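You operate a simulated robot arm through the tools that you are given. There is no shell and no other tool. Be economical: measure what you need, move in short steps, check, and stop when the job is done.

Carry out the task below with a simulated robot arm. There is one attempt and no reset: what you move stays moved.

TASK
Take the short capped stub and leave it on the brass plate.
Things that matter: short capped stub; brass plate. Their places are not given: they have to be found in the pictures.

It is judged by the outcome, as a careful person would: the job done as asked, and still so three seconds after it is handed in. It fails if anything else is knocked over, pushed out of place, dropped, spilled or broken.

THE ROBOT
A 6-joint arm with a two-finger parallel gripper, fixed in place. Base frame: the origin is at the foot of the arm, x ahead of it, y to its left, z up; the work surface is at about z = 0. Lengths are in mm, angles in rad, forces in N, time in s.
With the tool pointing down near the work surface it reaches from about 160 to 420 mm from the base axis. Its first joint turns from -1.152 to 1.152 rad. Payload 1.57 kg.
Tool frame: the origin (TCP) lies between the finger pads and is the grasp point; the fingertips stand 30 mm ahead of it; z points along the fingers, y is the line along which they close. The gripper opens to 80 mm. The fingers are 17 mm wide and 12 mm thick; the gripper's body (40 by 82 mm) begins 80 mm behind the TCP.
Orientation is that of the tool frame in the base frame, as [roll, pitch, yaw] about the fixed x, y, z axes, in that order (R = Rz(yaw) Ry(pitch) Rx(roll)). With the fingers straight down and closing along the base's y, the tool's x points along the base's -x, its y along +y and its z along -z.

THE INTERFACE
- The arm moves only by the tool move_arm. Its arguments are lists of equal length, an entry for each row: "gripper": the finger opening in mm, from 0 to 80; "offset": the shift along the tool's x, y, z in units of 200 mm (1.0 is 200 mm), a list of three; "spin": the turn about the tool's z in units of 180 degrees (1.0 is 180 degrees). In form: {"gripper": [gripper, ...], "offset": [[tx, ty, tz], ...], "spin": [spin, ...]}. A call has 1 to 12 rows; each row is the pose to reach, as a shift and turn from the pose commanded when the call began, along the tool's axes at that moment. A call with a number of a shift or a turn outside -1 to 1 is refused whole. A row lasts 0.2 s, in which the tool goes at most 50 mm and 0.15 rad; a call with a longer step from one row to the next is refused whole, and so is a gripper value outside its range. A pose out of reach is approached as far as the arm can. The call stops where the force on the tool passes 40 N (or 10 N more than at its start, if that is more) or the arm is blocked; 0.2 s more then pass. The fingers move at their own pace (about 153 mm/s each) and stop on an object; they squeeze with about 24 N. The grip force told is the motor's: it shows also when the fingers shut on nothing. Time passes only in rows, and 0.2 s behind the last, so rows that repeat a pose let the fingers close. It gives the time, the measured TCP pose, the force on the tool (base axes), the opening and the grip force at its end, in the units of the frame above (readings bear some noise).
- Cameras (640 x 400 px; columns grow to the right, rows downward): "scene" is fixed at [34, -320.8, 445]; the picture's right is [0.95, -0.31, 0.00], its down [-0.13, -0.40, -0.91] and it looks along [0.28, 0.86, -0.42] (base axes); focal length 308 px, centre (320, 200). "wrist" rides on the gripper at [-32, 0, -78] in the tool frame; the picture's right is [0.00, -1.00, 0.00], its down [0.97, 0.00, -0.24] and it looks along [0.24, 0.00, 0.97] (tool axes); focal length 218 px, centre (320, 200).
- capture(camera): a new picture of that camera. No time passes.
- probe_pixels(camera, pixels): for up to 12 pixels [column, row] of the newest picture of that camera ("zoom" is the newest enlarged one), the place [x, y, z] in the base frame of the surface seen there, good to about 3 mm, but the place of the scene camera against the robot may be out by one fixed shift of up to 12 mm in any direction. No time passes.
- zoom(camera, box): a new picture of the part [left, top, right, bottom] of that camera's present view, enlarged. No time passes.
- finish_job(): hands the job in; it is judged then, once.

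Work in short steps. Measure before you move; look again where a grasp or a placing could have gone wrong, and mend it. You have 60 turns and 22 pictures in all, the two below and enlarged ones among them. Open the gripper and draw the arm clear of the work before you hand the job in, unless the task says otherwise; then end with one line.

The tools are called after ">>>" by a JSON object that holds its "api" and its "payload". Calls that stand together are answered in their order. move_arm: Moves the arm, as the interface text tells. Its arguments: {"type":"object","properties":{"gripper":{"type":"array"},"offset":{"type":"array"},"spin":{"type":"array"}},"required":["gripper","offset","spin"]} The other tools are called the same way: capture (camera) takes a picture; probe_pixels (camera, pixels) gives the place of the surface under pixels of a picture; zoom (camera, box) takes an enlarged picture of a part of a camera's view; finish_job () hands the job in.

At the start:

```text
t: 0.0
position: [174.3, 220.0, 208.1]
tcp_rot: [-3.142, 0.002, -3.14]
contact_force: [-0.5, -0.8, -0.2]
finger_gap: 80.2
grip_force: 0.0
```

scene: 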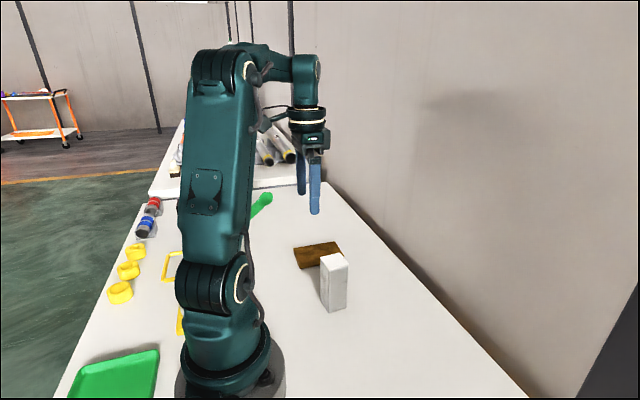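
wrist: 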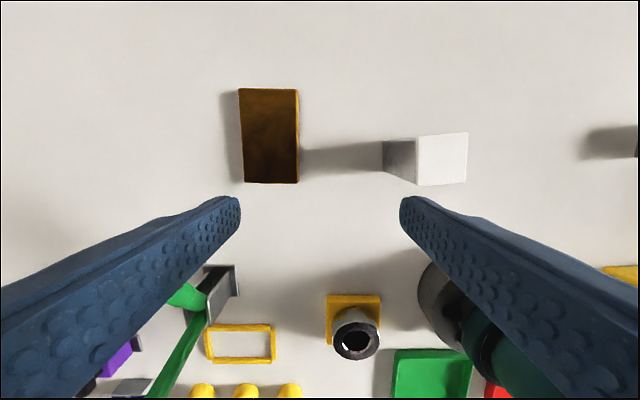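

The wrist view shows a brown plate-like block at (268,135), a white box at (430,160), and a tube-like thing on a yellow square at (355,330). I'll enlarge both views to identify the objects.

>>> {"api": "zoom", "payload": {"camera": "wrist", "box": [60, 240, 540, 400]}}

>>> {"api": "zoom", "payload": {"camera": "scene", "box": [60, 160, 380, 360]}}

```text
1.33 times, centred on (300, 320) of wrist
```

zoom: 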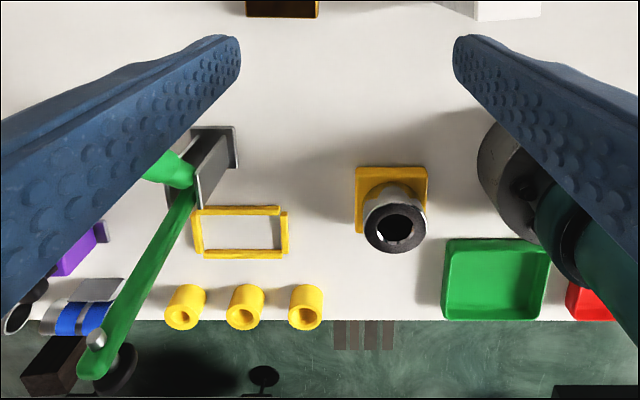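

```text
2.00 times, centred on (220, 260) of scene
```

zoom: 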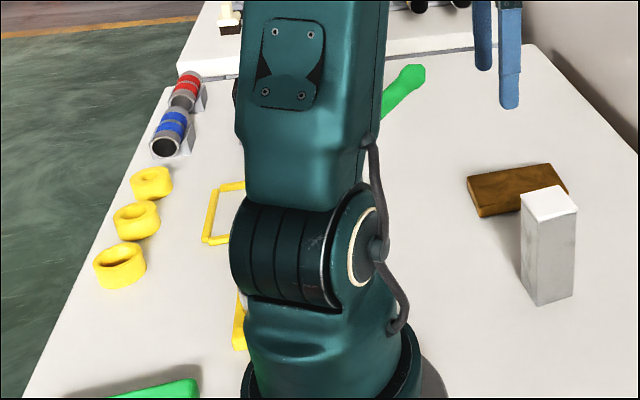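

I need the places of these things; probing the wrist and scene pictures.

>>> {"api": "probe_pixels", "payload": {"camera": "wrist", "pixels": [[268, 135], [442, 160], [355, 341], [333, 303], [240, 330], [222, 290], [430, 375], [240, 185], [298, 90], [620, 145]]}}

>>> {"api": "probe_pixels", "payload": {"camera": "scene", "pixels": [[318, 252], [334, 260], [335, 303], [145, 225], [152, 204], [290, 155], [265, 155], [270, 195], [130, 270], [175, 165], [250, 180]]}}

>>> {"api": "zoom", "payload": {"camera": "scene", "box": [140, 90, 340, 215]}}

```text
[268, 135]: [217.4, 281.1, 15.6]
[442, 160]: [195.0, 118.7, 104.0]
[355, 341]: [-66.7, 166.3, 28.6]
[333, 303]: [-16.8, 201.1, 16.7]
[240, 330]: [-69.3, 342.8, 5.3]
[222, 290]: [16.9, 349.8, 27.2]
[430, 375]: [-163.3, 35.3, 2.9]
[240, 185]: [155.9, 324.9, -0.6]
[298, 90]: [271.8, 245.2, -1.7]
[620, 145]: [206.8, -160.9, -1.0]
```

```text
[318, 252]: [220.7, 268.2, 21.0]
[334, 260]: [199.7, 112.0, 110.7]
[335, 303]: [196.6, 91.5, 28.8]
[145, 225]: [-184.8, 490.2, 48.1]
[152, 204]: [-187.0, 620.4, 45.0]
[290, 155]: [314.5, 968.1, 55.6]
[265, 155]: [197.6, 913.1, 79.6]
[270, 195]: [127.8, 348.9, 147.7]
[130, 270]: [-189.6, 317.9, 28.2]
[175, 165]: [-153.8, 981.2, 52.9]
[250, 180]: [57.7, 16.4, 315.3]
```

```text
3.20 times, centred on (240, 152) of scene
```

zoom: 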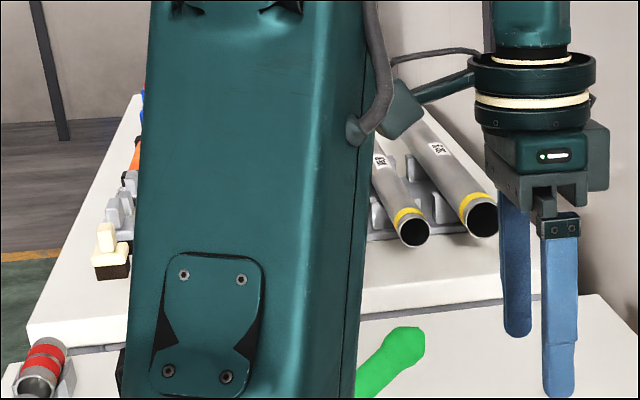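

The stub isn't evident here, and a shadow at wrist (625,145) hints at something on the −y side. I'll move that way, a bit forward and up, to look.

>>> {"api": "move_arm", "payload": {"gripper": [80, 80, 80, 80, 80, 80], "offset": [[-0.05, -0.16, -0.05], [-0.1, -0.33, -0.1], [-0.15, -0.5, -0.15], [-0.2, -0.67, -0.2], [-0.2, -0.84, -0.2], [-0.2, -1.0, -0.2]], "spin": [0, 0, 0, 0, 0, 0]}}

>>> {"api": "move_arm", "payload": {"gripper": [80, 80, 80, 80], "offset": [[0, -0.2, 0], [0, -0.4, 0], [0, -0.6, 0], [0, -0.75, 0]], "spin": [0, 0, 0, 0]}}

>>> {"api": "capture", "payload": {"camera": "wrist"}}

```text
t: 1.4
position: [215.0, 18.9, 246.9]
tcp_rot: [3.14, -0.001, -3.14]
contact_force: [0.5, 0.0, 0.9]
finger_gap: 80.1
grip_force: 0.1
```

```text
t: 2.4
position: [213.0, -131.1, 243.3]
tcp_rot: [3.141, 0.0, -3.14]
contact_force: [-0.5, -0.2, -0.1]
finger_gap: 80.0
grip_force: 0.2
```

```text
16 pictures are left
```

wrist: 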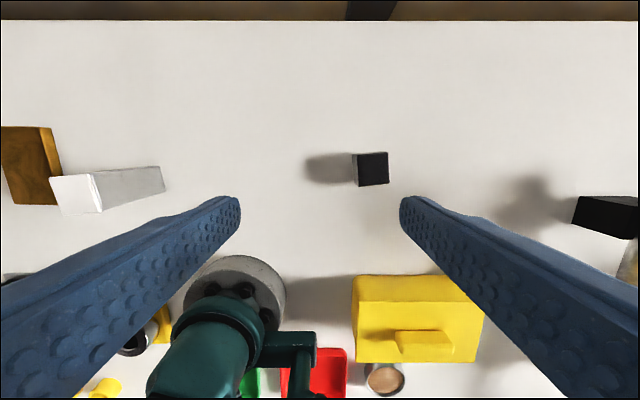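

A dark-topped small object at (372,168) and another dark-topped thing at (605,215). Zoom on the first, and shift further −y to see the other.

>>> {"api": "zoom", "payload": {"camera": "wrist", "box": [290, 130, 450, 230]}}

>>> {"api": "probe_pixels", "payload": {"camera": "wrist", "pixels": [[372, 168], [356, 155], [386, 182], [590, 215], [630, 215], [35, 165], [20, 165], [75, 192], [310, 170]]}}

>>> {"api": "move_arm", "payload": {"gripper": [80, 80, 80, 80], "offset": [[0, -0.15, -0.05], [0, -0.3, -0.1], [0, -0.45, -0.1], [0, -0.6, -0.1]], "spin": [0, 0, 0, 0]}}

>>> {"api": "capture", "payload": {"camera": "wrist"}}

```text
4.00 times, centred on (370, 180) of wrist
```

zoom: 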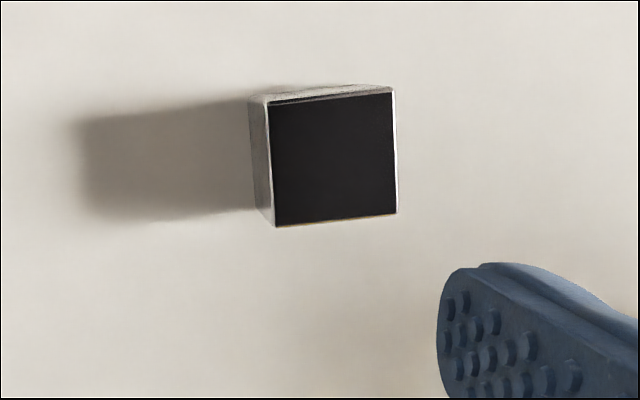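

```text
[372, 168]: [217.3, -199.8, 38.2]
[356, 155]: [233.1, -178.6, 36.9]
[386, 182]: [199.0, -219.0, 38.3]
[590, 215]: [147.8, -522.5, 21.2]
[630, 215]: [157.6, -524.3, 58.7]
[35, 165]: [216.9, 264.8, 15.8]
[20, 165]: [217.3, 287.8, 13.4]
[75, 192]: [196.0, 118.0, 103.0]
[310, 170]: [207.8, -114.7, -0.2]
```

```text
t: 3.4
position: [212.6, -246.4, 259.3]
tcp_rot: [3.139, -0.001, -3.14]
contact_force: [-0.7, -0.1, 0.1]
finger_gap: 80.0
grip_force: 0.1
out of reach, approached as far as the arm can: row 4
```

```text
14 pictures are left
```

wrist: 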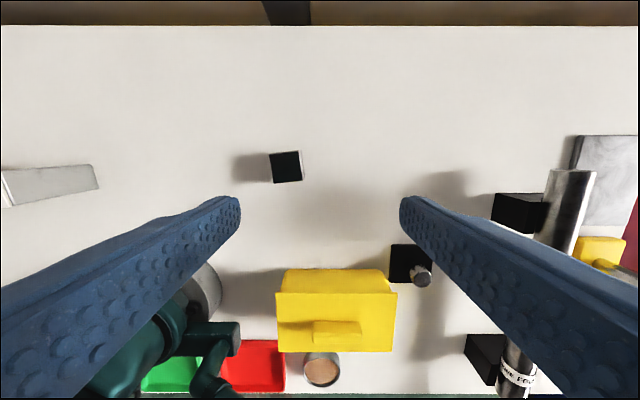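

The stub is the 38 mm-tall grey block with a black cap at about (217,−200), and the brown plate at about (217,270) is the brass plate. I'll go above the stub with a little turn (edges look rotated ~5°) and look closer.

>>> {"api": "move_arm", "payload": {"gripper": [80, 80, 80, 80, 80], "offset": [[0, 0.12, 0.1], [0, 0.24, 0.25], [0, 0.24, 0.4], [0, 0.24, 0.55], [0, 0.24, 0.6]], "spin": [0, 0, 0, 0, 0]}}

>>> {"api": "capture", "payload": {"camera": "wrist"}}

```text
t: 4.6
position: [211.5, -197.5, 140.2]
tcp_rot: [3.14, 0.001, -3.141]
contact_force: [-0.5, -0.8, 0.0]
finger_gap: 80.0
grip_force: 0.1
```

```text
13 pictures are left
```

wrist: 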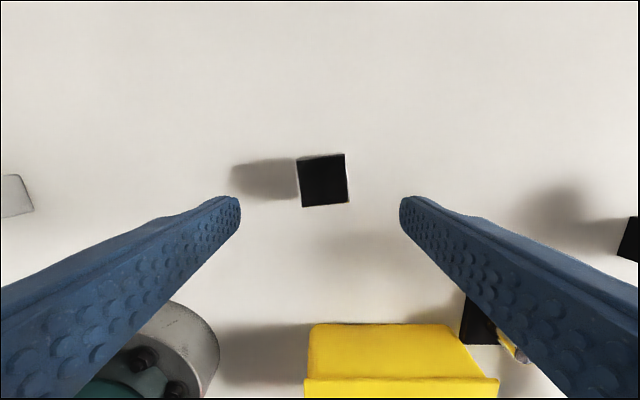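

>>> {"api": "zoom", "payload": {"camera": "wrist", "box": [264, 140, 376, 210]}}

>>> {"api": "probe_pixels", "payload": {"camera": "wrist", "pixels": [[300, 161], [343, 156], [346, 200], [305, 204], [323, 180], [311, 350], [370, 345], [315, 328], [430, 328]]}}

```text
5.71 times, centred on (320, 175) of wrist
```

zoom: 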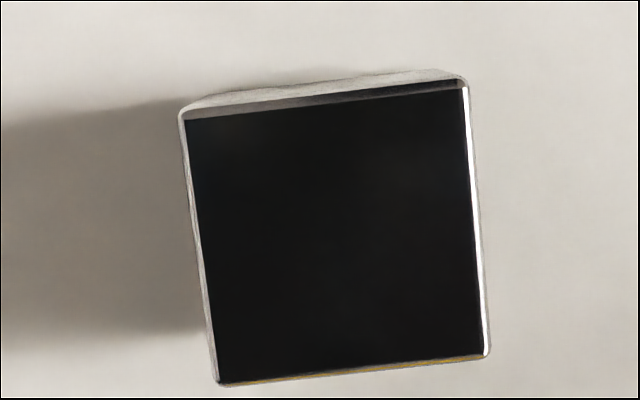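

```text
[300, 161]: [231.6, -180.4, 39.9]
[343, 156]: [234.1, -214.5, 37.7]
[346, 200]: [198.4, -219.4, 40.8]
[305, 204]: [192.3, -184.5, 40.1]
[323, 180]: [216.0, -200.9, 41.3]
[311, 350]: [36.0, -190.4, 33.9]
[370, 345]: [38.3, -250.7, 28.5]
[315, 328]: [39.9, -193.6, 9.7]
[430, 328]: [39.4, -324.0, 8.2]
```

The cap top is centred at about (215,−200,40), ~38 mm wide and turned about 0.105 rad counter-clockwise. I'll align (spin −0.033), and descend with open fingers to TCP z≈35.

>>> {"api": "move_arm", "payload": {"gripper": [80, 80, 80, 80, 80, 80], "offset": [[-0.01, -0.01, 0], [-0.01, -0.01, 0.15], [-0.01, -0.01, 0.3], [-0.01, -0.01, 0.42], [-0.01, -0.01, 0.48], [-0.01, -0.01, 0.52]], "spin": [-0.033, -0.033, -0.033, -0.033, -0.033, -0.033]}}

>>> {"api": "capture", "payload": {"camera": "wrist"}}

```text
t: 6.0
position: [212.3, -200.0, 36.4]
tcp_rot: [-3.141, 0.0, -3.037]
contact_force: [-0.5, 0.0, -0.1]
finger_gap: 79.9
grip_force: 0.1
```

```text
11 pictures are left
```

wrist: 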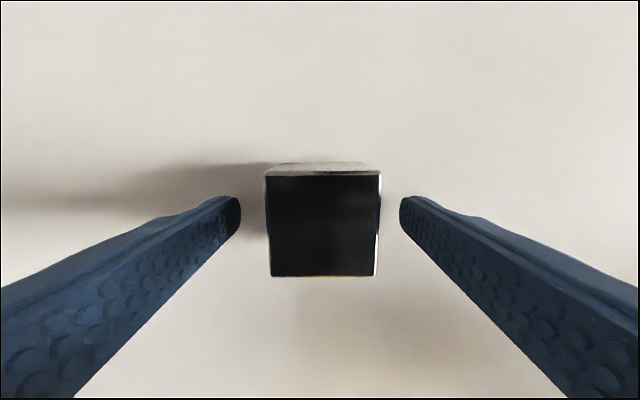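

Aligned and centred between the fingers (cap columns 266–380, rows 177–276). Closing.

>>> {"api": "move_arm", "payload": {"gripper": [30, 30, 30, 30], "offset": [[0, 0, 0.005], [0, 0, 0.005], [0, 0, 0.005], [0, 0, 0.005]], "spin": [0, 0, 0, 0]}}

>>> {"api": "move_arm", "payload": {"gripper": [30, 30, 30], "offset": [[0, 0, -0.03], [0, 0, -0.1], [0, 0, -0.15]], "spin": [0, 0, 0]}}

>>> {"api": "capture", "payload": {"camera": "wrist"}}

```text
t: 7.0
position: [213.9, -200.3, 34.5]
tcp_rot: [-3.141, -0.001, -3.037]
contact_force: [-4.3, 0.8, 16.1]
finger_gap: 41.9
grip_force: 24.0
```

```text
t: 7.8
position: [213.1, -199.9, 66.6]
tcp_rot: [3.139, 0.001, -3.036]
contact_force: [0.2, 0.6, -2.9]
finger_gap: 41.7
grip_force: 23.8
```

```text
10 pictures are left
```

wrist: 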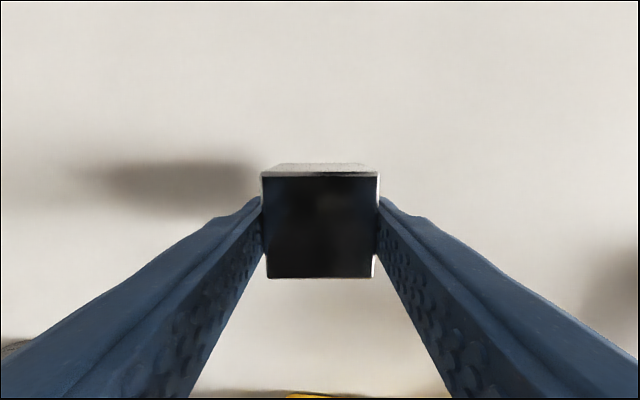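

Stub is held (gap 42 mm, 24 N). Lift to about z=215, square the yaw, then travel over to the plate side.

>>> {"api": "move_arm", "payload": {"gripper": [30, 30, 30, 30], "offset": [[0, 0, -0.2], [0, 0, -0.4], [0, 0, -0.6], [0, 0, -0.74]], "spin": [0, 0.01, 0.02, 0.033]}}

>>> {"api": "move_arm", "payload": {"gripper": [30, 30, 30, 30, 30, 30], "offset": [[0, 0.15, 0], [0, 0.32, 0], [0, 0.49, 0], [0, 0.66, 0], [0, 0.83, 0], [0, 1.0, 0]], "spin": [0, 0, 0, 0, 0, 0]}}

>>> {"api": "move_arm", "payload": {"gripper": [30, 30, 30, 30, 30, 30], "offset": [[0, 0.15, 0], [0, 0.32, 0], [0, 0.49, 0], [0, 0.66, 0], [0, 0.83, 0], [0, 1.0, 0]], "spin": [0, 0, 0, 0, 0, 0]}}

>>> {"api": "capture", "payload": {"camera": "wrist"}}

```text
t: 8.8
position: [213.9, -200.2, 214.0]
tcp_rot: [3.141, 0.0, -3.141]
contact_force: [0.3, 0.7, -3.8]
finger_gap: 41.8
grip_force: 23.9
```

```text
t: 10.2
position: [210.5, 1.5, 212.5]
tcp_rot: [3.141, 0.0, -3.14]
contact_force: [0.0, -0.2, -2.0]
finger_gap: 41.5
grip_force: 24.0
```

```text
t: 11.6
position: [213.1, 198.9, 213.3]
tcp_rot: [-3.141, -0.001, 3.141]
contact_force: [0.7, -0.2, -3.1]
finger_gap: 42.0
grip_force: 24.1
```

```text
9 pictures are left
```

wrist: 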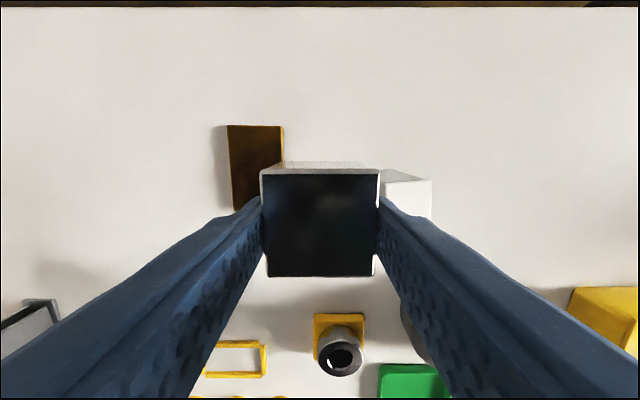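

Plate visible partly at (228–284, 126–208). Probing its corners for the centre and orientation.

>>> {"api": "probe_pixels", "payload": {"camera": "wrist", "pixels": [[230, 129], [280, 130], [234, 205], [255, 150], [278, 155], [250, 180], [232, 160], [430, 182], [385, 182]]}}

>>> {"api": "zoom", "payload": {"camera": "wrist", "box": [200, 110, 312, 180]}}

```text
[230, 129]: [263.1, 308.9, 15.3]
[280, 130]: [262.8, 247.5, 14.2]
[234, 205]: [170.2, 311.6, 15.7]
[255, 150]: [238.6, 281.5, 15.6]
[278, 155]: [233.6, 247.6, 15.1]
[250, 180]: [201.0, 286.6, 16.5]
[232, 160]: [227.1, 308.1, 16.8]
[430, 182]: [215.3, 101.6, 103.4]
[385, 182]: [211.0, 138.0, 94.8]
```

```text
5.71 times, centred on (256, 145) of wrist
```

zoom: 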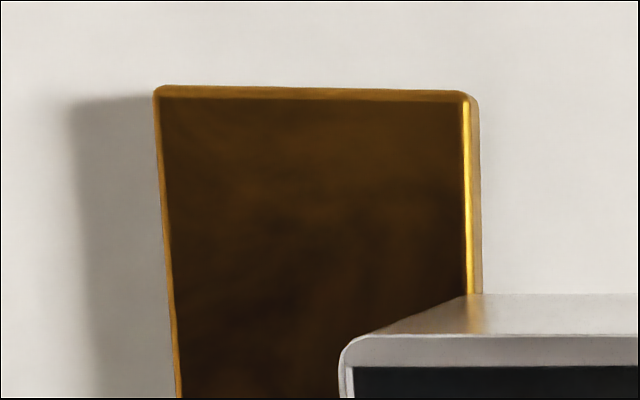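

Brass confirmed; plate spans x≈166–266, y≈246–313, top z≈15.5, centre (216,279). Move over it, then descend to TCP z≈60.

>>> {"api": "move_arm", "payload": {"gripper": [30, 30, 30, 30, 30, 30, 30], "offset": [[-0.01, 0.15, 0], [-0.01, 0.3, 0], [-0.01, 0.4, 0], [-0.01, 0.4, 0.2], [-0.01, 0.4, 0.4], [-0.01, 0.4, 0.6], [-0.01, 0.4, 0.76]], "spin": [0, 0, 0, 0, 0, 0, 0]}}

>>> {"api": "capture", "payload": {"camera": "wrist"}}

>>> {"api": "zoom", "payload": {"camera": "scene", "box": [240, 180, 400, 280]}}

```text
t: 13.2
position: [214.1, 280.8, 61.1]
tcp_rot: [3.139, -0.001, -3.14]
contact_force: [1.4, 0.7, -2.4]
finger_gap: 41.8
grip_force: 23.5
```

```text
7 pictures are left
```

wrist: 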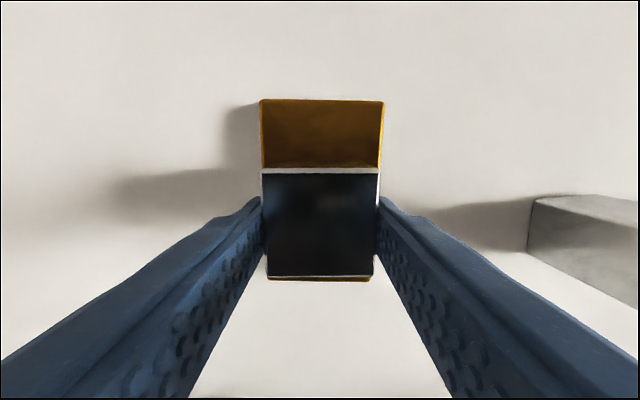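

```text
4.00 times, centred on (320, 230) of scene
```

zoom: 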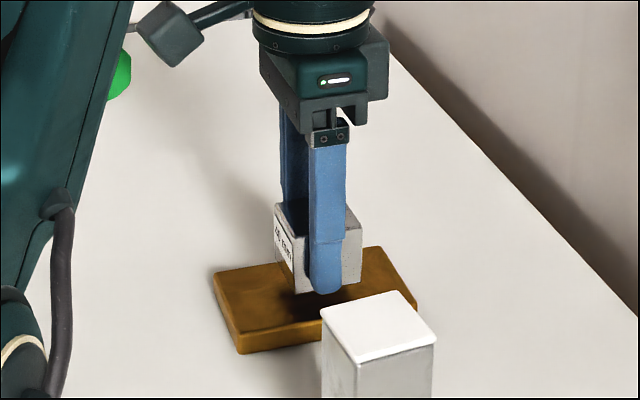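

Well centred over the plate. Lower gently in small steps, to about z=51.

>>> {"api": "move_arm", "payload": {"gripper": [30, 30, 30, 30, 30], "offset": [[0, 0, 0.015], [0, 0, 0.03], [0, 0, 0.04], [0, 0, 0.047], [0, 0, 0.05]], "spin": [0, 0, 0, 0, 0]}}

```text
t: 14.4
position: [214.0, 280.0, 51.3]
tcp_rot: [-3.141, -0.001, -3.14]
contact_force: [-0.5, 0.1, -2.8]
finger_gap: 41.9
grip_force: 24.5
```

No contact yet (−2.8 N is the stub's weight). Lower by a further couple of mm.

>>> {"api": "move_arm", "payload": {"gripper": [30, 30, 30], "offset": [[0, 0, 0.005], [0, 0, 0.008], [0, 0, 0.01]], "spin": [0, 0, 0]}}

```text
t: 15.2
position: [214.1, 279.9, 50.6]
tcp_rot: [3.14, -0.002, -3.14]
contact_force: [-6.1, -2.6, 15.4]
finger_gap: 42.0
grip_force: 24.2
```

The stub is resting on the plate (15 N upward). Ease up slightly, open, then look.

>>> {"api": "move_arm", "payload": {"gripper": [30, 48, 60, 70, 70], "offset": [[0, 0, -0.006], [0, 0, -0.006], [0, 0, -0.006], [0, 0, -0.006], [0, 0, -0.006]], "spin": [0, 0, 0, 0, 0]}}

>>> {"api": "move_arm", "payload": {"gripper": [70, 70, 70, 70, 70, 70], "offset": [[0, 0, -0.05], [0, 0, -0.15], [0, 0, -0.3], [0, 0, -0.5], [0, 0, -0.7], [0, 0, -0.8]], "spin": [0, 0, 0, 0, 0, 0]}}

>>> {"api": "capture", "payload": {"camera": "wrist"}}

>>> {"api": "zoom", "payload": {"camera": "scene", "box": [240, 200, 400, 300]}}

```text
t: 16.4
position: [214.2, 281.8, 50.9]
tcp_rot: [3.14, 0.0, -3.141]
contact_force: [0.2, -0.3, -0.3]
finger_gap: 69.8
grip_force: 0.1
```

```text
t: 17.8
position: [215.3, 280.3, 211.8]
tcp_rot: [-3.141, 0.001, -3.141]
contact_force: [0.0, 0.3, 0.4]
finger_gap: 69.9
grip_force: 0.1
```

```text
5 pictures are left
```

wrist: 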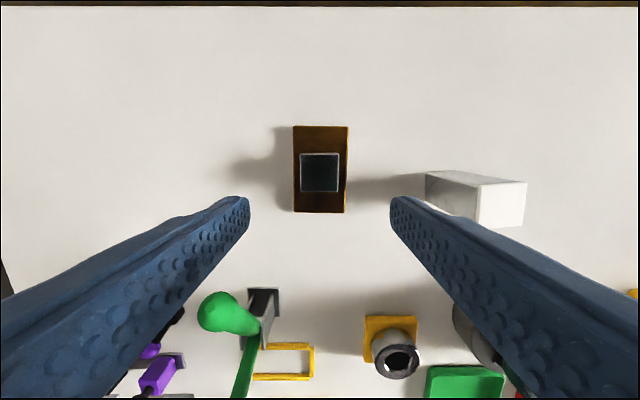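

```text
4.00 times, centred on (320, 250) of scene
```

zoom: 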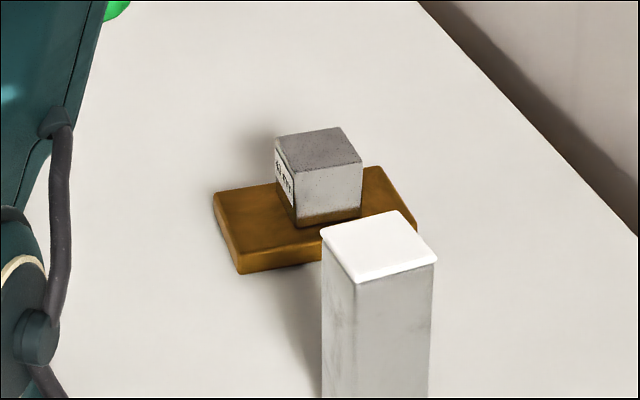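

The scene view gives new information: what I moved looks like a plain labelled metal block, and the white-topped one has a distinct overhanging cap. I need a closer look.

>>> {"api": "zoom", "payload": {"camera": "scene", "box": [296, 225, 356, 262]}}

>>> {"api": "zoom", "payload": {"camera": "scene", "box": [300, 240, 380, 320]}}

>>> {"api": "probe_pixels", "payload": {"camera": "wrist", "pixels": [[320, 172], [500, 200], [482, 222], [482, 187], [523, 187], [521, 222], [297, 129], [345, 209], [303, 156], [337, 190]]}}

```text
10.67 times, centred on (326, 244) of scene
```

zoom: 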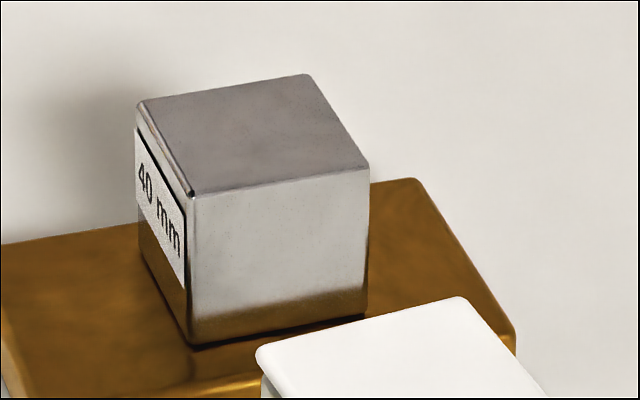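

```text
5.00 times, centred on (340, 280) of scene
```

zoom: 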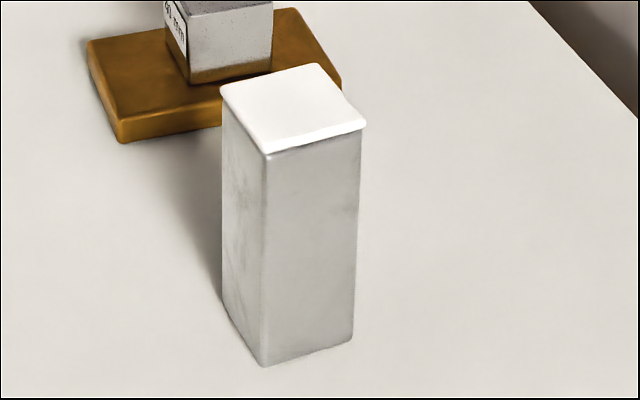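

```text
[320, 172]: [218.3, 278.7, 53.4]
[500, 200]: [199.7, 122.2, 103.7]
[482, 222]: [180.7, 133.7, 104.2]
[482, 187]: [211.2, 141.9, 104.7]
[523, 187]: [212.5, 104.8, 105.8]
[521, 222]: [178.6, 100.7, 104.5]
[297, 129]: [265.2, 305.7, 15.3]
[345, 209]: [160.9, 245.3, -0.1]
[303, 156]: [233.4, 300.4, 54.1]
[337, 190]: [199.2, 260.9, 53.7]
```

I made a mistake: the thing I moved is a 40 mm gauge block, labelled "40 mm". The real stub is the white-capped piece at about (197,121), roughly 105 mm tall. I'll first put the block back exactly where it stood by retracing the path, starting with re-grasping it.

>>> {"api": "move_arm", "payload": {"gripper": [70, 70, 70, 70, 70, 70], "offset": [[0, 0, 0.2], [0, 0, 0.4], [0, 0, 0.58], [0, 0, 0.7], [0, 0, 0.77], [0, 0, 0.8]], "spin": [0, 0, 0, 0, 0, 0]}}

>>> {"api": "move_arm", "payload": {"gripper": [30, 30, 30, 30], "offset": [[0, 0, 0], [0, 0, 0], [0, 0, 0], [0, 0, 0]], "spin": [0, 0, 0, 0]}}

>>> {"api": "move_arm", "payload": {"gripper": [30, 30, 30, 30, 30, 30], "offset": [[0, 0, -0.05], [0, 0, -0.2], [0, 0, -0.4], [0, 0, -0.6], [0, 0, -0.75], [0.01, 0, -0.814]], "spin": [0, 0, 0, 0, 0, 0]}}

```text
t: 19.2
position: [214.1, 281.6, 50.0]
tcp_rot: [3.141, 0.0, -3.14]
contact_force: [0.2, -0.7, 0.7]
finger_gap: 70.2
grip_force: 0.2
```

```text
t: 20.2
position: [214.2, 281.2, 50.8]
tcp_rot: [3.141, 0.002, -3.14]
contact_force: [0.2, -1.2, 0.5]
finger_gap: 41.6
grip_force: 24.0
```

```text
t: 21.6
position: [212.5, 278.5, 211.9]
tcp_rot: [-3.141, 0.0, -3.141]
contact_force: [-1.0, 0.2, -2.8]
finger_gap: 41.9
grip_force: 24.0
```

Block held again at z≈212. Travel back 480 mm in −y.

>>> {"api": "move_arm", "payload": {"gripper": [30, 30, 30, 30, 30, 30], "offset": [[0, -0.15, 0], [0, -0.32, 0], [0, -0.49, 0], [0, -0.66, 0], [0, -0.83, 0], [0, -1.0, 0]], "spin": [0, 0, 0, 0, 0, 0]}}

>>> {"api": "move_arm", "payload": {"gripper": [30, 30, 30, 30, 30, 30], "offset": [[0, -0.15, 0], [0, -0.32, 0], [0, -0.49, 0], [0, -0.66, 0], [0, -0.83, 0], [0, -1.0, 0]], "spin": [0, 0, 0, 0, 0, 0]}}

>>> {"api": "move_arm", "payload": {"gripper": [30, 30, 30, 30, 30, 30, 30], "offset": [[0, -0.2, 0], [0, -0.4, 0], [0, -0.4, 0.2], [0, -0.4, 0.4], [0, -0.4, 0.6], [0, -0.4, 0.78], [0, -0.4, 0.84]], "spin": [0, 0, -0.01, -0.02, -0.033, -0.033, -0.033]}}

```text
t: 23.0
position: [212.6, 80.6, 213.8]
tcp_rot: [3.139, 0.0, -3.139]
contact_force: [0.2, 0.6, -3.3]
finger_gap: 41.6
grip_force: 24.4
```

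```text
t: 24.4
position: [212.7, -121.8, 213.1]
tcp_rot: [3.14, 0.0, -3.139]
contact_force: [0.4, 0.2, -3.5]
finger_gap: 41.9
grip_force: 23.8
```

```text
t: 26.0
position: [212.2, -199.8, 44.1]
tcp_rot: [-3.141, 0.0, -3.037]
contact_force: [-0.4, -0.8, -2.5]
finger_gap: 41.8
grip_force: 24.3
```

Back over the original spot with the original yaw. Lower gently the last 10 mm.

>>> {"api": "move_arm", "payload": {"gripper": [30, 30, 30, 30], "offset": [[0, 0, 0.02], [0, 0, 0.035], [0, 0, 0.042], [0, 0, 0.046]], "spin": [0, 0, 0, 0]}}

```text
t: 27.0
position: [211.2, -198.8, 36.7]
tcp_rot: [3.139, 0.0, -3.037]
contact_force: [0.6, 1.3, -3.2]
finger_gap: 41.7
grip_force: 24.0
```

>>> {"api": "move_arm", "payload": {"gripper": [30, 30, 30], "offset": [[0, 0, 0.004], [0, 0, 0.006], [0, 0, 0.008]], "spin": [0, 0, 0]}}

```text
t: 27.8
position: [211.4, -199.0, 33.3]
tcp_rot: [3.14, -0.001, -3.037]
contact_force: [0.0, 0.5, -2.2]
finger_gap: 41.8
grip_force: 24.0
```

Still hanging (−2.2 N); a bit further.

>>> {"api": "move_arm", "payload": {"gripper": [30, 30, 30], "offset": [[0, 0, 0.003], [0, 0, 0.006], [0, 0, 0.008]], "spin": [0, 0, 0]}}

```text
t: 28.6
position: [213.3, -200.0, 33.6]
tcp_rot: [3.141, 0.001, -3.037]
contact_force: [-2.3, 4.6, 16.9]
finger_gap: 42.2
grip_force: 23.5
```

Seated (+17 N). Ease, open, and rise straight up, then look to confirm the block's place.

>>> {"api": "move_arm", "payload": {"gripper": [30, 48, 60, 70, 70], "offset": [[0, 0, -0.006], [0, 0, -0.006], [0, 0, -0.006], [0, 0, -0.006], [0, 0, -0.006]], "spin": [0, 0, 0, 0, 0]}}

>>> {"api": "move_arm", "payload": {"gripper": [70, 70, 70, 70, 70, 70], "offset": [[0, 0, -0.05], [0, 0, -0.2], [0, 0, -0.4], [0, 0, -0.6], [0, 0, -0.8], [0, 0, -1.0]], "spin": [0, 0, 0.01, 0.02, 0.033, 0.033]}}

>>> {"api": "capture", "payload": {"camera": "wrist"}}

>>> {"api": "probe_pixels", "payload": {"camera": "wrist", "pixels": [[320, 175], [310, 165], [330, 185]]}}

```text
t: 29.8
position: [213.0, -200.1, 34.1]
tcp_rot: [-3.141, -0.001, -3.036]
contact_force: [1.1, 0.7, 0.0]
finger_gap: 69.7
grip_force: 0.1
```

```text
t: 31.2
position: [212.7, -199.3, 234.8]
tcp_rot: [3.14, 0.0, -3.141]
contact_force: [-0.1, 0.1, 0.7]
finger_gap: 70.4
grip_force: 0.0
```

```text
1 pictures are left
```

wrist: 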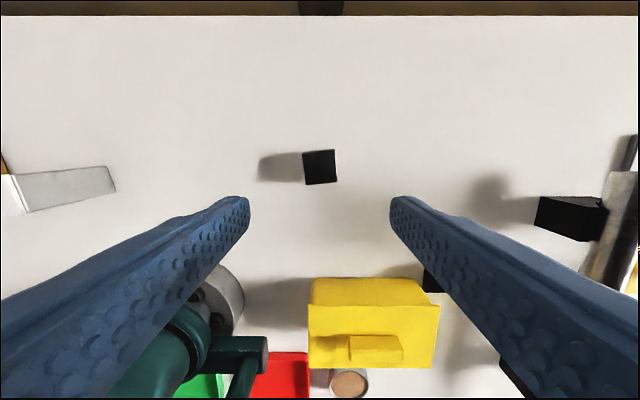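

```text
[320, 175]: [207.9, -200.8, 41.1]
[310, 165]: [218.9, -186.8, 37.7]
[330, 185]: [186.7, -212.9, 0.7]
```

The gauge block is back in its place and orientation. Now the real stub: probing the last enlarged scene view for the cap's corners and the body's foot to get its turn and centre (no picture used).

>>> {"api": "probe_pixels", "payload": {"camera": "zoom", "pixels": [[225, 88], [314, 69], [359, 124], [268, 146], [292, 105], [268, 250], [356, 230], [268, 350], [348, 330], [226, 250], [95, 50], [296, 15]]}}

```text
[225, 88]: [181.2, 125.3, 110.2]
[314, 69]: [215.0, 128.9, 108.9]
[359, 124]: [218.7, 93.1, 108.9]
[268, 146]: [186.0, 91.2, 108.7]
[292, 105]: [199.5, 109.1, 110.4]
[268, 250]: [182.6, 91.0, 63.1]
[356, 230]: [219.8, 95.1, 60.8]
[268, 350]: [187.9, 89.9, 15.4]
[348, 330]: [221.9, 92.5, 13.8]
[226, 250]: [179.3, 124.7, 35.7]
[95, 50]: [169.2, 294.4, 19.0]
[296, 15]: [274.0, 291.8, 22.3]
```

Cap turned about 0.1 rad CCW; centre from the wrist probes ≈ (196,119.5), top 104. Move above it at z≈235 with spin −0.032 and gripper wide open, then take the last wrist-view measures before descending.

>>> {"api": "move_arm", "payload": {"gripper": [80, 80, 80, 80, 80, 80], "offset": [[0, 0.15, 0], [0, 0.32, 0], [0, 0.49, 0], [0, 0.66, 0], [0, 0.83, 0], [0, 1.0, 0]], "spin": [0, 0, 0, 0, 0, 0]}}

>>> {"api": "move_arm", "payload": {"gripper": [80, 80, 80, 80, 80, 80], "offset": [[0, 0.15, 0], [0.03, 0.3, 0], [0.06, 0.45, 0], [0.083, 0.597, 0], [0.083, 0.597, 0.15], [0.083, 0.597, 0.3]], "spin": [0, -0.01, -0.02, -0.032, -0.032, -0.032]}}

>>> {"api": "capture", "payload": {"camera": "wrist"}}

```text
t: 32.6
position: [213.8, 3.3, 234.3]
tcp_rot: [3.141, 0.0, -3.138]
contact_force: [-0.6, 0.9, 1.0]
finger_gap: 79.8
grip_force: 0.1
```

```text
t: 34.0
position: [195.4, 119.1, 174.6]
tcp_rot: [3.141, -0.001, -3.039]
contact_force: [-1.1, -0.5, 0.3]
finger_gap: 80.2
grip_force: 0.0
```

```text
0 pictures are left
```

wrist: 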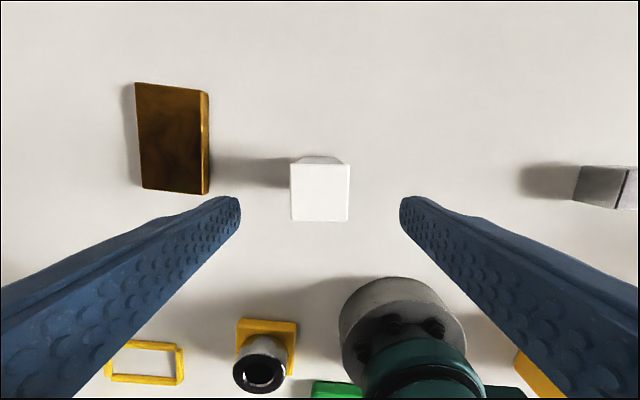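

Well aligned: cap columns 291–349, rows 163–221, centred at the TCP line. Probe the plate and cap corners in this picture to fix target values.

>>> {"api": "probe_pixels", "payload": {"camera": "wrist", "pixels": [[139, 87], [199, 93], [200, 190], [145, 186], [172, 138], [320, 192], [293, 165], [347, 165], [347, 219], [293, 219]]}}

>>> {"api": "move_arm", "payload": {"gripper": [80, 80, 80, 80, 80, 80], "offset": [[0, 0, 0.15], [0, 0, 0.28], [0, 0, 0.4], [0, 0, 0.48], [0, 0, 0.54], [0, 0, 0.57]], "spin": [0, 0, 0, 0, 0, 0]}}

```text
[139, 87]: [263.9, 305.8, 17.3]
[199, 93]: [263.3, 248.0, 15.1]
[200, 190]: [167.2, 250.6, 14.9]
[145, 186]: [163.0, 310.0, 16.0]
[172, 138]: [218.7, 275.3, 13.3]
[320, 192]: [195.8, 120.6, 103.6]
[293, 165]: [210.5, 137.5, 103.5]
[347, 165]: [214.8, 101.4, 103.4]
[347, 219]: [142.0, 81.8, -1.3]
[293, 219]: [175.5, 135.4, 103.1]
```

```text
t: 35.4
position: [195.9, 121.4, 59.8]
tcp_rot: [3.14, 0.001, -3.04]
contact_force: [-0.3, -0.4, 0.6]
finger_gap: 79.9
grip_force: 0.0
```

Plate centre ≈ (215,278.5), undisturbed. Fingers straddle the stub without contact; close, then lift a little.

>>> {"api": "move_arm", "payload": {"gripper": [30, 30, 30, 30], "offset": [[0, 0, 0], [0, 0, 0], [0, 0, 0], [0, 0, 0]], "spin": [0, 0, 0, 0]}}

>>> {"api": "move_arm", "payload": {"gripper": [30, 30, 30, 30], "offset": [[0, 0, -0.03], [0, 0, -0.1], [0, 0, -0.2], [0, 0, -0.3]], "spin": [0, 0, 0, 0]}}

```text
t: 36.4
position: [196.1, 119.8, 61.1]
tcp_rot: [3.141, 0.0, -3.04]
contact_force: [0.3, 0.7, -0.5]
finger_gap: 40.1
grip_force: 23.9
```

```text
t: 37.4
position: [196.7, 119.7, 121.1]
tcp_rot: [-3.141, 0.001, -3.041]
contact_force: [0.1, -1.4, -0.7]
finger_gap: 40.3
grip_force: 24.1
```

Stub held (gap stays 40 mm) and lifted 60 mm. Carry it to over the plate centre (base shift +18.5, +159), squaring the yaw, and descend to ~7 mm above contact.

>>> {"api": "move_arm", "payload": {"gripper": [30, 30, 30, 30, 30, 30, 30, 30, 30], "offset": [[-0.02, 0.1, 0], [-0.06, 0.27, 0], [-0.1, 0.45, 0], [-0.14, 0.62, 0], [-0.1715, 0.782, 0], [-0.1715, 0.782, 0], [-0.1715, 0.782, 0.08], [-0.1715, 0.782, 0.15], [-0.1715, 0.782, 0.185]], "spin": [0, 0.01, 0.02, 0.032, 0.032, 0.032, 0.032, 0.032, 0.032]}}

```text
t: 39.4
position: [214.9, 278.4, 83.8]
tcp_rot: [3.14, -0.001, -3.14]
contact_force: [0.3, -0.4, -0.6]
finger_gap: 40.2
grip_force: 24.4
```

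At (215,278.4,84), still held. Lower in small steps toward the contact expected at about z=76.

>>> {"api": "move_arm", "payload": {"gripper": [30, 30, 30, 30], "offset": [[0, 0, 0.015], [0, 0, 0.025], [0, 0, 0.032], [0, 0, 0.036]], "spin": [0, 0, 0, 0]}}

>>> {"api": "move_arm", "payload": {"gripper": [30, 30], "offset": [[0, 0, 0.004], [0, 0, 0.006]], "spin": [0, 0]}}

```text
t: 40.4
position: [214.8, 278.8, 75.9]
tcp_rot: [3.142, 0.001, -3.14]
contact_force: [0.1, 0.2, -0.8]
finger_gap: 40.1
grip_force: 23.8
```

```text
t: 41.0
position: [214.4, 279.1, 75.3]
tcp_rot: [3.141, 0.002, -3.138]
contact_force: [-1.7, -1.3, 16.3]
finger_gap: 40.6
grip_force: 24.1
```

Contact with the plate (+16 N). Ease 0.8 mm, open, then rise straight up clear of the 120 mm top.

>>> {"api": "move_arm", "payload": {"gripper": [30, 46, 60, 80, 80, 80], "offset": [[0, 0, -0.004], [0, 0, -0.004], [0, 0, -0.004], [0, 0, -0.004], [0, 0, -0.004], [0, 0, -0.004]], "spin": [0, 0, 0, 0, 0, 0]}}

>>> {"api": "move_arm", "payload": {"gripper": [80, 80, 80, 80, 80, 80], "offset": [[0, 0, -0.05], [0, 0, -0.15], [0, 0, -0.3], [0, 0, -0.45], [0, 0, -0.6], [0, 0, -0.68]], "spin": [0, 0, 0, 0, 0, 0]}}

>>> {"api": "probe_pixels", "payload": {"camera": "scene", "pixels": [[325, 250]]}}

```text
t: 42.4
position: [213.2, 280.0, 74.5]
tcp_rot: [3.141, -0.001, -3.139]
contact_force: [-0.1, -0.7, -0.4]
finger_gap: 80.3
grip_force: 0.1
```

```text
t: 43.8
position: [216.4, 280.8, 210.9]
tcp_rot: [-3.141, 0.001, -3.14]
contact_force: [-1.1, 0.3, 0.6]
finger_gap: 80.1
grip_force: 0.0
```

```text
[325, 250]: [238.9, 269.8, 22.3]
```

The release was clean: no side forces, and the tips are well above the stub. I'll draw the arm aside at height and hand in.

>>> {"api": "move_arm", "payload": {"gripper": [80, 80, 80, 80, 80], "offset": [[0, -0.1, -0.05], [0, -0.25, -0.1], [0, -0.4, -0.1], [0, -0.5, -0.1], [0, -0.5, -0.1]], "spin": [0, 0, 0, 0, 0]}}

>>> {"api": "finish_job", "payload": {}}

```text
t: 45.0
position: [215.0, 179.7, 232.6]
tcp_rot: [3.138, 0.0, -3.14]
contact_force: [0.0, 0.4, 0.4]
finger_gap: 79.9
grip_force: 0.1
```

```text
The job is handed in.
```

The white-capped stub is on the brass plate, going by force and position readings since I had no pictures left to check it; I first moved a 40 mm gauge block onto the plate by mistake and put it back, to within a few mm, before taking the stub.
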